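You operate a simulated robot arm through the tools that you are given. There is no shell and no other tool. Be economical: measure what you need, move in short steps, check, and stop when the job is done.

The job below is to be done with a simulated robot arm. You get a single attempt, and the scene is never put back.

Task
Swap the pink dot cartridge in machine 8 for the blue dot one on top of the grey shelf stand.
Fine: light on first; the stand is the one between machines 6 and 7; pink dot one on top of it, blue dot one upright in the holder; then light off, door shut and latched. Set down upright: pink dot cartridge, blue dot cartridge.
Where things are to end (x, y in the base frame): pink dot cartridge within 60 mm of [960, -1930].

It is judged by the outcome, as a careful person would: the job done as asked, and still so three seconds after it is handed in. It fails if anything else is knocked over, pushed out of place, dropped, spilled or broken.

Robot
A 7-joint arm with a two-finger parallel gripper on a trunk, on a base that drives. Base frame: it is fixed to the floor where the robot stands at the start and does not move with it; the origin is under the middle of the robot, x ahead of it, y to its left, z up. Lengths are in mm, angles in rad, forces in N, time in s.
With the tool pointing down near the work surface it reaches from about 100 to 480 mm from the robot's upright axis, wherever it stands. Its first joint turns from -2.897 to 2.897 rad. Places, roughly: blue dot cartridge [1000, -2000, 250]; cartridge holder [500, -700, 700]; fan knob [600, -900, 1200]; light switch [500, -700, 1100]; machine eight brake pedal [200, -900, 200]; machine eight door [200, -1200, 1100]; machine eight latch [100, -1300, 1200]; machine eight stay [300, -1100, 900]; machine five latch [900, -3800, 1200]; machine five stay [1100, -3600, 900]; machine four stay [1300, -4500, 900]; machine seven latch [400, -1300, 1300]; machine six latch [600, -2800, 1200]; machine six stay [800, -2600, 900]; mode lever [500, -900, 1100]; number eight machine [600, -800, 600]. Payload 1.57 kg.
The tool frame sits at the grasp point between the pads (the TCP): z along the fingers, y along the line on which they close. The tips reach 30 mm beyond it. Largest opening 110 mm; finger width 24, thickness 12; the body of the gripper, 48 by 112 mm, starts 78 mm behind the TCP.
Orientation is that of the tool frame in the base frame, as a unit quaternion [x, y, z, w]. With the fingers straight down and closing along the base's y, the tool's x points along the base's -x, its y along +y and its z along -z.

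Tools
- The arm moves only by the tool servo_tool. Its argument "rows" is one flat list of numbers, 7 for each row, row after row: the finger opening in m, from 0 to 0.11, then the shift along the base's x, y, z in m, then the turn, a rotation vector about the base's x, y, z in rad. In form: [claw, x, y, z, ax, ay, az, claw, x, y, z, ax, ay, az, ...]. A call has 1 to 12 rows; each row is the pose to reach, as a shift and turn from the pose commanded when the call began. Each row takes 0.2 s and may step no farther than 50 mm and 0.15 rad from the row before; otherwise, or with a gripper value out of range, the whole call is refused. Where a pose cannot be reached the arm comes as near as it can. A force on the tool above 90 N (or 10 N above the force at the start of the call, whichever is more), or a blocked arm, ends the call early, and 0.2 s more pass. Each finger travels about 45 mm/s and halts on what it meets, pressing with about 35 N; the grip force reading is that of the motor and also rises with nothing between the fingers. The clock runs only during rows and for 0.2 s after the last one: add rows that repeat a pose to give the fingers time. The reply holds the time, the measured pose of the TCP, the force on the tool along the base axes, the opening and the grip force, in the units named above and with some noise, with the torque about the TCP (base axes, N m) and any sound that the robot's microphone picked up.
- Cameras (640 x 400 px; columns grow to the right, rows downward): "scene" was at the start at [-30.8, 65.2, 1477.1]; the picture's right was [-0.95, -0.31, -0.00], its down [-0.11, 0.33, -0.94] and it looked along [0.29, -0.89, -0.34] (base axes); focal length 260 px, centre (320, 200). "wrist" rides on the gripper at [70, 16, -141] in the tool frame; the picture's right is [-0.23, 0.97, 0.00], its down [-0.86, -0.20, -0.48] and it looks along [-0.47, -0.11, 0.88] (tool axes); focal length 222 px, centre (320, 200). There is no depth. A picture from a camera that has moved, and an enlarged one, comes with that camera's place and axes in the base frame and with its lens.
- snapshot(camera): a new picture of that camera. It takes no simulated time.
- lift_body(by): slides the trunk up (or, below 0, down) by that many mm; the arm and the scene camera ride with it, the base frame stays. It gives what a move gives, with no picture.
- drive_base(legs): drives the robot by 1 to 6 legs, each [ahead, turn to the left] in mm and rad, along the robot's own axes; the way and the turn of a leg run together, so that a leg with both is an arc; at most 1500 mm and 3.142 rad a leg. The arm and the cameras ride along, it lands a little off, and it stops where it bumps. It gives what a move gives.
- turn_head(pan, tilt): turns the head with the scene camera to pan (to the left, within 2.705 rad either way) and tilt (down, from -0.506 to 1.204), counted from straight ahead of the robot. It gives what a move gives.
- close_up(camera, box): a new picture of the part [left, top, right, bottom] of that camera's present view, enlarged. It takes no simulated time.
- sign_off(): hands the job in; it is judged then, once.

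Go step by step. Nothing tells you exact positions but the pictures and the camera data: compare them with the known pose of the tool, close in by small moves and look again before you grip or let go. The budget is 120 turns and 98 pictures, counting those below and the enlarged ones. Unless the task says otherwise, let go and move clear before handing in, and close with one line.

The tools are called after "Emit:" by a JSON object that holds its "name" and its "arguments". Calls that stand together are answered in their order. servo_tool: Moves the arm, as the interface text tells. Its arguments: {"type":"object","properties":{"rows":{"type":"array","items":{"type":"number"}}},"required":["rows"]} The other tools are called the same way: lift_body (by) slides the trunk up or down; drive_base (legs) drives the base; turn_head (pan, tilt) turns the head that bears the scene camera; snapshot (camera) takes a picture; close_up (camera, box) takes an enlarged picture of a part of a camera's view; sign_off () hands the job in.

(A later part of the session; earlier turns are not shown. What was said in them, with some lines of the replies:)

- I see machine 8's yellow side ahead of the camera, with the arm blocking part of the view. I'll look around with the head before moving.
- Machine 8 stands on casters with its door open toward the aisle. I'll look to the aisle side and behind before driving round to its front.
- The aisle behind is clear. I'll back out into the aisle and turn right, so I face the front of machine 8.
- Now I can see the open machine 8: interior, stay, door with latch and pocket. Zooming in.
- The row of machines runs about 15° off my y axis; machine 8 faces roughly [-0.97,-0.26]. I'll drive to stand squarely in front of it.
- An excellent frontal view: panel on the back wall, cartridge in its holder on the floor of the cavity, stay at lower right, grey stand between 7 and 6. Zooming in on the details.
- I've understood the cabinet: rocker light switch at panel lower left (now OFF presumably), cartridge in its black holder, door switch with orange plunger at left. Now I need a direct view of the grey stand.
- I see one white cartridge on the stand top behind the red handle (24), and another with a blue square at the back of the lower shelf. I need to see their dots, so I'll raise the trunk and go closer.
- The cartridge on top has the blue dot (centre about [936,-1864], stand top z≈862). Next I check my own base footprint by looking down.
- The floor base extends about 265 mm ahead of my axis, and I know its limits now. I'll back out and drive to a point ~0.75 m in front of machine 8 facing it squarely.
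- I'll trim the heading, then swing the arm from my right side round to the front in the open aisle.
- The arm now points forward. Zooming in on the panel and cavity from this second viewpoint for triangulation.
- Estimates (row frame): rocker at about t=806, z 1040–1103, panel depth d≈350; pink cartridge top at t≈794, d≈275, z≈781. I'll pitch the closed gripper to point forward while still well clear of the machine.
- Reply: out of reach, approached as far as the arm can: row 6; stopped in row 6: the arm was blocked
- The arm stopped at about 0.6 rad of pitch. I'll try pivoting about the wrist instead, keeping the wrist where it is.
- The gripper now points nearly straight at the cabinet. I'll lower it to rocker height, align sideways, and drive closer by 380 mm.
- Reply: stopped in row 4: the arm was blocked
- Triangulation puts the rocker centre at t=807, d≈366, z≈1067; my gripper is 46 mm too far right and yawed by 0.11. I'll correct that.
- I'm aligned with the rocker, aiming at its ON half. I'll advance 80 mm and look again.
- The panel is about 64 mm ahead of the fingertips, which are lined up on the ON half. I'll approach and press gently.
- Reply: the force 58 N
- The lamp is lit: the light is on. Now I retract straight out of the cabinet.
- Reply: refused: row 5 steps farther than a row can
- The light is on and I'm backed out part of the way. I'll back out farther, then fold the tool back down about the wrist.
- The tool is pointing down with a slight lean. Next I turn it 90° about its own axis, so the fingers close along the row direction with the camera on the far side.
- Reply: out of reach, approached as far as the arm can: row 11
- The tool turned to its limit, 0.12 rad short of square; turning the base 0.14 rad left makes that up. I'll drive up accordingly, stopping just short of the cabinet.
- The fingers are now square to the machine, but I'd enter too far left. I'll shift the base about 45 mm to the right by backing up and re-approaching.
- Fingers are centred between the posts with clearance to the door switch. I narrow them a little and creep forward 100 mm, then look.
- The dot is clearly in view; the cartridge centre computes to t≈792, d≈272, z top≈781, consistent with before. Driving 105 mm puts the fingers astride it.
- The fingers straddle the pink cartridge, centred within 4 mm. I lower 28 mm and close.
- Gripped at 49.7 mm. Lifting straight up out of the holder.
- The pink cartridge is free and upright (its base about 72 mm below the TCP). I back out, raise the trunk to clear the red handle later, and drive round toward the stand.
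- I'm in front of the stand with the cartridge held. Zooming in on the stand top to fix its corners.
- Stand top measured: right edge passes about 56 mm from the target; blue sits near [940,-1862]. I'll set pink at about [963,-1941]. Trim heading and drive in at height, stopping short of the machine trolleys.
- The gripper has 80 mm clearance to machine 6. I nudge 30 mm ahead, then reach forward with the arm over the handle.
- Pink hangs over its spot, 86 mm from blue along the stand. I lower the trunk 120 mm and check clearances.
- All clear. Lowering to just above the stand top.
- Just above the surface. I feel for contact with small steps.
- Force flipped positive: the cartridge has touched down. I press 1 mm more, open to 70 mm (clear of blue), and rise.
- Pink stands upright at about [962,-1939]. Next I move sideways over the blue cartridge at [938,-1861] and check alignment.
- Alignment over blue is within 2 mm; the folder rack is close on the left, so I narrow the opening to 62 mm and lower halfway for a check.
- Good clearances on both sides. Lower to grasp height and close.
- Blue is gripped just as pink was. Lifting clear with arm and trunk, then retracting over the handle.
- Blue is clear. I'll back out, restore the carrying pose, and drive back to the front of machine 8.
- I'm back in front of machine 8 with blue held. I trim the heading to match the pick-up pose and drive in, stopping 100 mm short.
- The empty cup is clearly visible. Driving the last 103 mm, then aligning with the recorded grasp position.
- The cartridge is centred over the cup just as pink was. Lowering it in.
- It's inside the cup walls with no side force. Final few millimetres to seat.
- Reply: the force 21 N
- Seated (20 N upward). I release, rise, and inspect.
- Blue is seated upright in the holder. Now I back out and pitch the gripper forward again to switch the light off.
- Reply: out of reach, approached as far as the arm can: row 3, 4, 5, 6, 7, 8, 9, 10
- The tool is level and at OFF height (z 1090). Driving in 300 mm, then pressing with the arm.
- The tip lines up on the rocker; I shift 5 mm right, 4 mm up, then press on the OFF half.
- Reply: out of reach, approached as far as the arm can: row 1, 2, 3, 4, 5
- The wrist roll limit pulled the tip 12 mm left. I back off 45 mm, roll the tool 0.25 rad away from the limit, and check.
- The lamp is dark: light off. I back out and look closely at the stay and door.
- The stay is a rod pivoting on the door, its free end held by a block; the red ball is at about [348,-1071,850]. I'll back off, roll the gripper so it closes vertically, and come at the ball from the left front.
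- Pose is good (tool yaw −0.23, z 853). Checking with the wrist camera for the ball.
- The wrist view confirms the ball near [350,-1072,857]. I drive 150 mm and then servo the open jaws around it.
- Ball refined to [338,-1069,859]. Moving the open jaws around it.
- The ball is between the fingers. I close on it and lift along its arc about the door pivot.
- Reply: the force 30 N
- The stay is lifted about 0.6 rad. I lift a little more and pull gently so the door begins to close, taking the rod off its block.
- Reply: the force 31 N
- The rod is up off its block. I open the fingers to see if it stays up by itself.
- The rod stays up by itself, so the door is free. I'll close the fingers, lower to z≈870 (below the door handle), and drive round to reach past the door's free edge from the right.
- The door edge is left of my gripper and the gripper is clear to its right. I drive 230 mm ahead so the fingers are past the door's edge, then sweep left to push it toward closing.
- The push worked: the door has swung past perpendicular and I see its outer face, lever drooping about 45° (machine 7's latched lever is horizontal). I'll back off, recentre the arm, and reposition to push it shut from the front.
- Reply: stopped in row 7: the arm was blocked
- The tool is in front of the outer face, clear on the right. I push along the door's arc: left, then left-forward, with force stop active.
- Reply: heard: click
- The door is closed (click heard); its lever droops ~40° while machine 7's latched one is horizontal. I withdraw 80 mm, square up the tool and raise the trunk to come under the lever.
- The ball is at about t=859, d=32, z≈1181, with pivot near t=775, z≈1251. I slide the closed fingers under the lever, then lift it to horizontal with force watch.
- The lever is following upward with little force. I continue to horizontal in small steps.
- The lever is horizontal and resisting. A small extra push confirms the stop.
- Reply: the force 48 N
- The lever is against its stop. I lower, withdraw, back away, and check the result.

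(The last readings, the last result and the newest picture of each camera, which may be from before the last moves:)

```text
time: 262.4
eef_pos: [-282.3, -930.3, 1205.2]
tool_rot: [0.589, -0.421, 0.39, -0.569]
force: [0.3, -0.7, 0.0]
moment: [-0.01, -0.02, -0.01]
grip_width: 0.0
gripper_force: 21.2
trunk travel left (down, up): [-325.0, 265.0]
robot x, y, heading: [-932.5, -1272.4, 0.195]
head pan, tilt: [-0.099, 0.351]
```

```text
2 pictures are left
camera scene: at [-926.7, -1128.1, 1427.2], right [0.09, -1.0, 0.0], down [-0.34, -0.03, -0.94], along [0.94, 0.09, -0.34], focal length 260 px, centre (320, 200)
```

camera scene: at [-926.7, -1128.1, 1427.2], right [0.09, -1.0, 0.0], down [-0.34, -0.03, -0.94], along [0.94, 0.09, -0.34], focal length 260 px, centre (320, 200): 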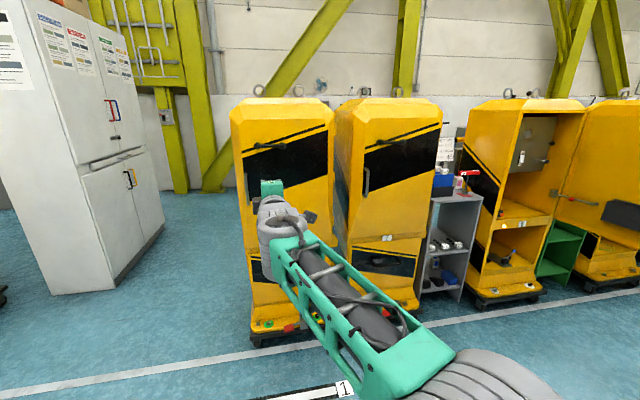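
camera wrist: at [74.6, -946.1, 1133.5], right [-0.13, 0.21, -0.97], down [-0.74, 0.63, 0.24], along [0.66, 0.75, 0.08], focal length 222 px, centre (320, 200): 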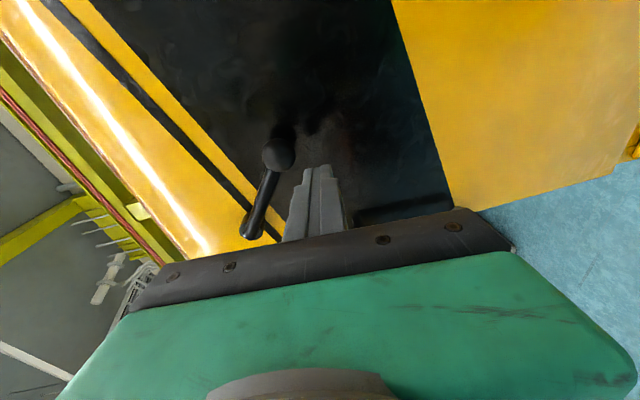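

Emit:
{"name": "close_up", "arguments": {"camera": "scene", "box": [225, 90, 485, 250]}}

```text
2.46 times, centred on (355, 170) of scene
camera zoom: at [-926.7, -1128.1, 1427.2], right [0.09, -1.0, 0.0], down [-0.34, -0.03, -0.94], along [0.94, 0.09, -0.34], focal length 641 px, centre (234, 274)
```

zoom: 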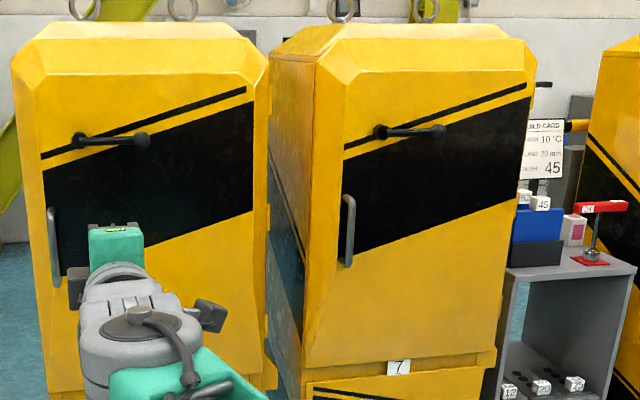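

Door 8 is flush with its lever horizontal, matching machine 7. The pink cartridge stands on the stand, and the red handle and folders haven't been disturbed. Handing in.

Emit:
{"name": "sign_off", "arguments": {}}

```text
The job is handed in.
```

The swap is done and handed in: the blue dot cartridge is upright in machine 8's holder, and the pink dot one is upright on top of the stand at about [962, -1940]. The light went on first and is now off, and the door is shut and latched.
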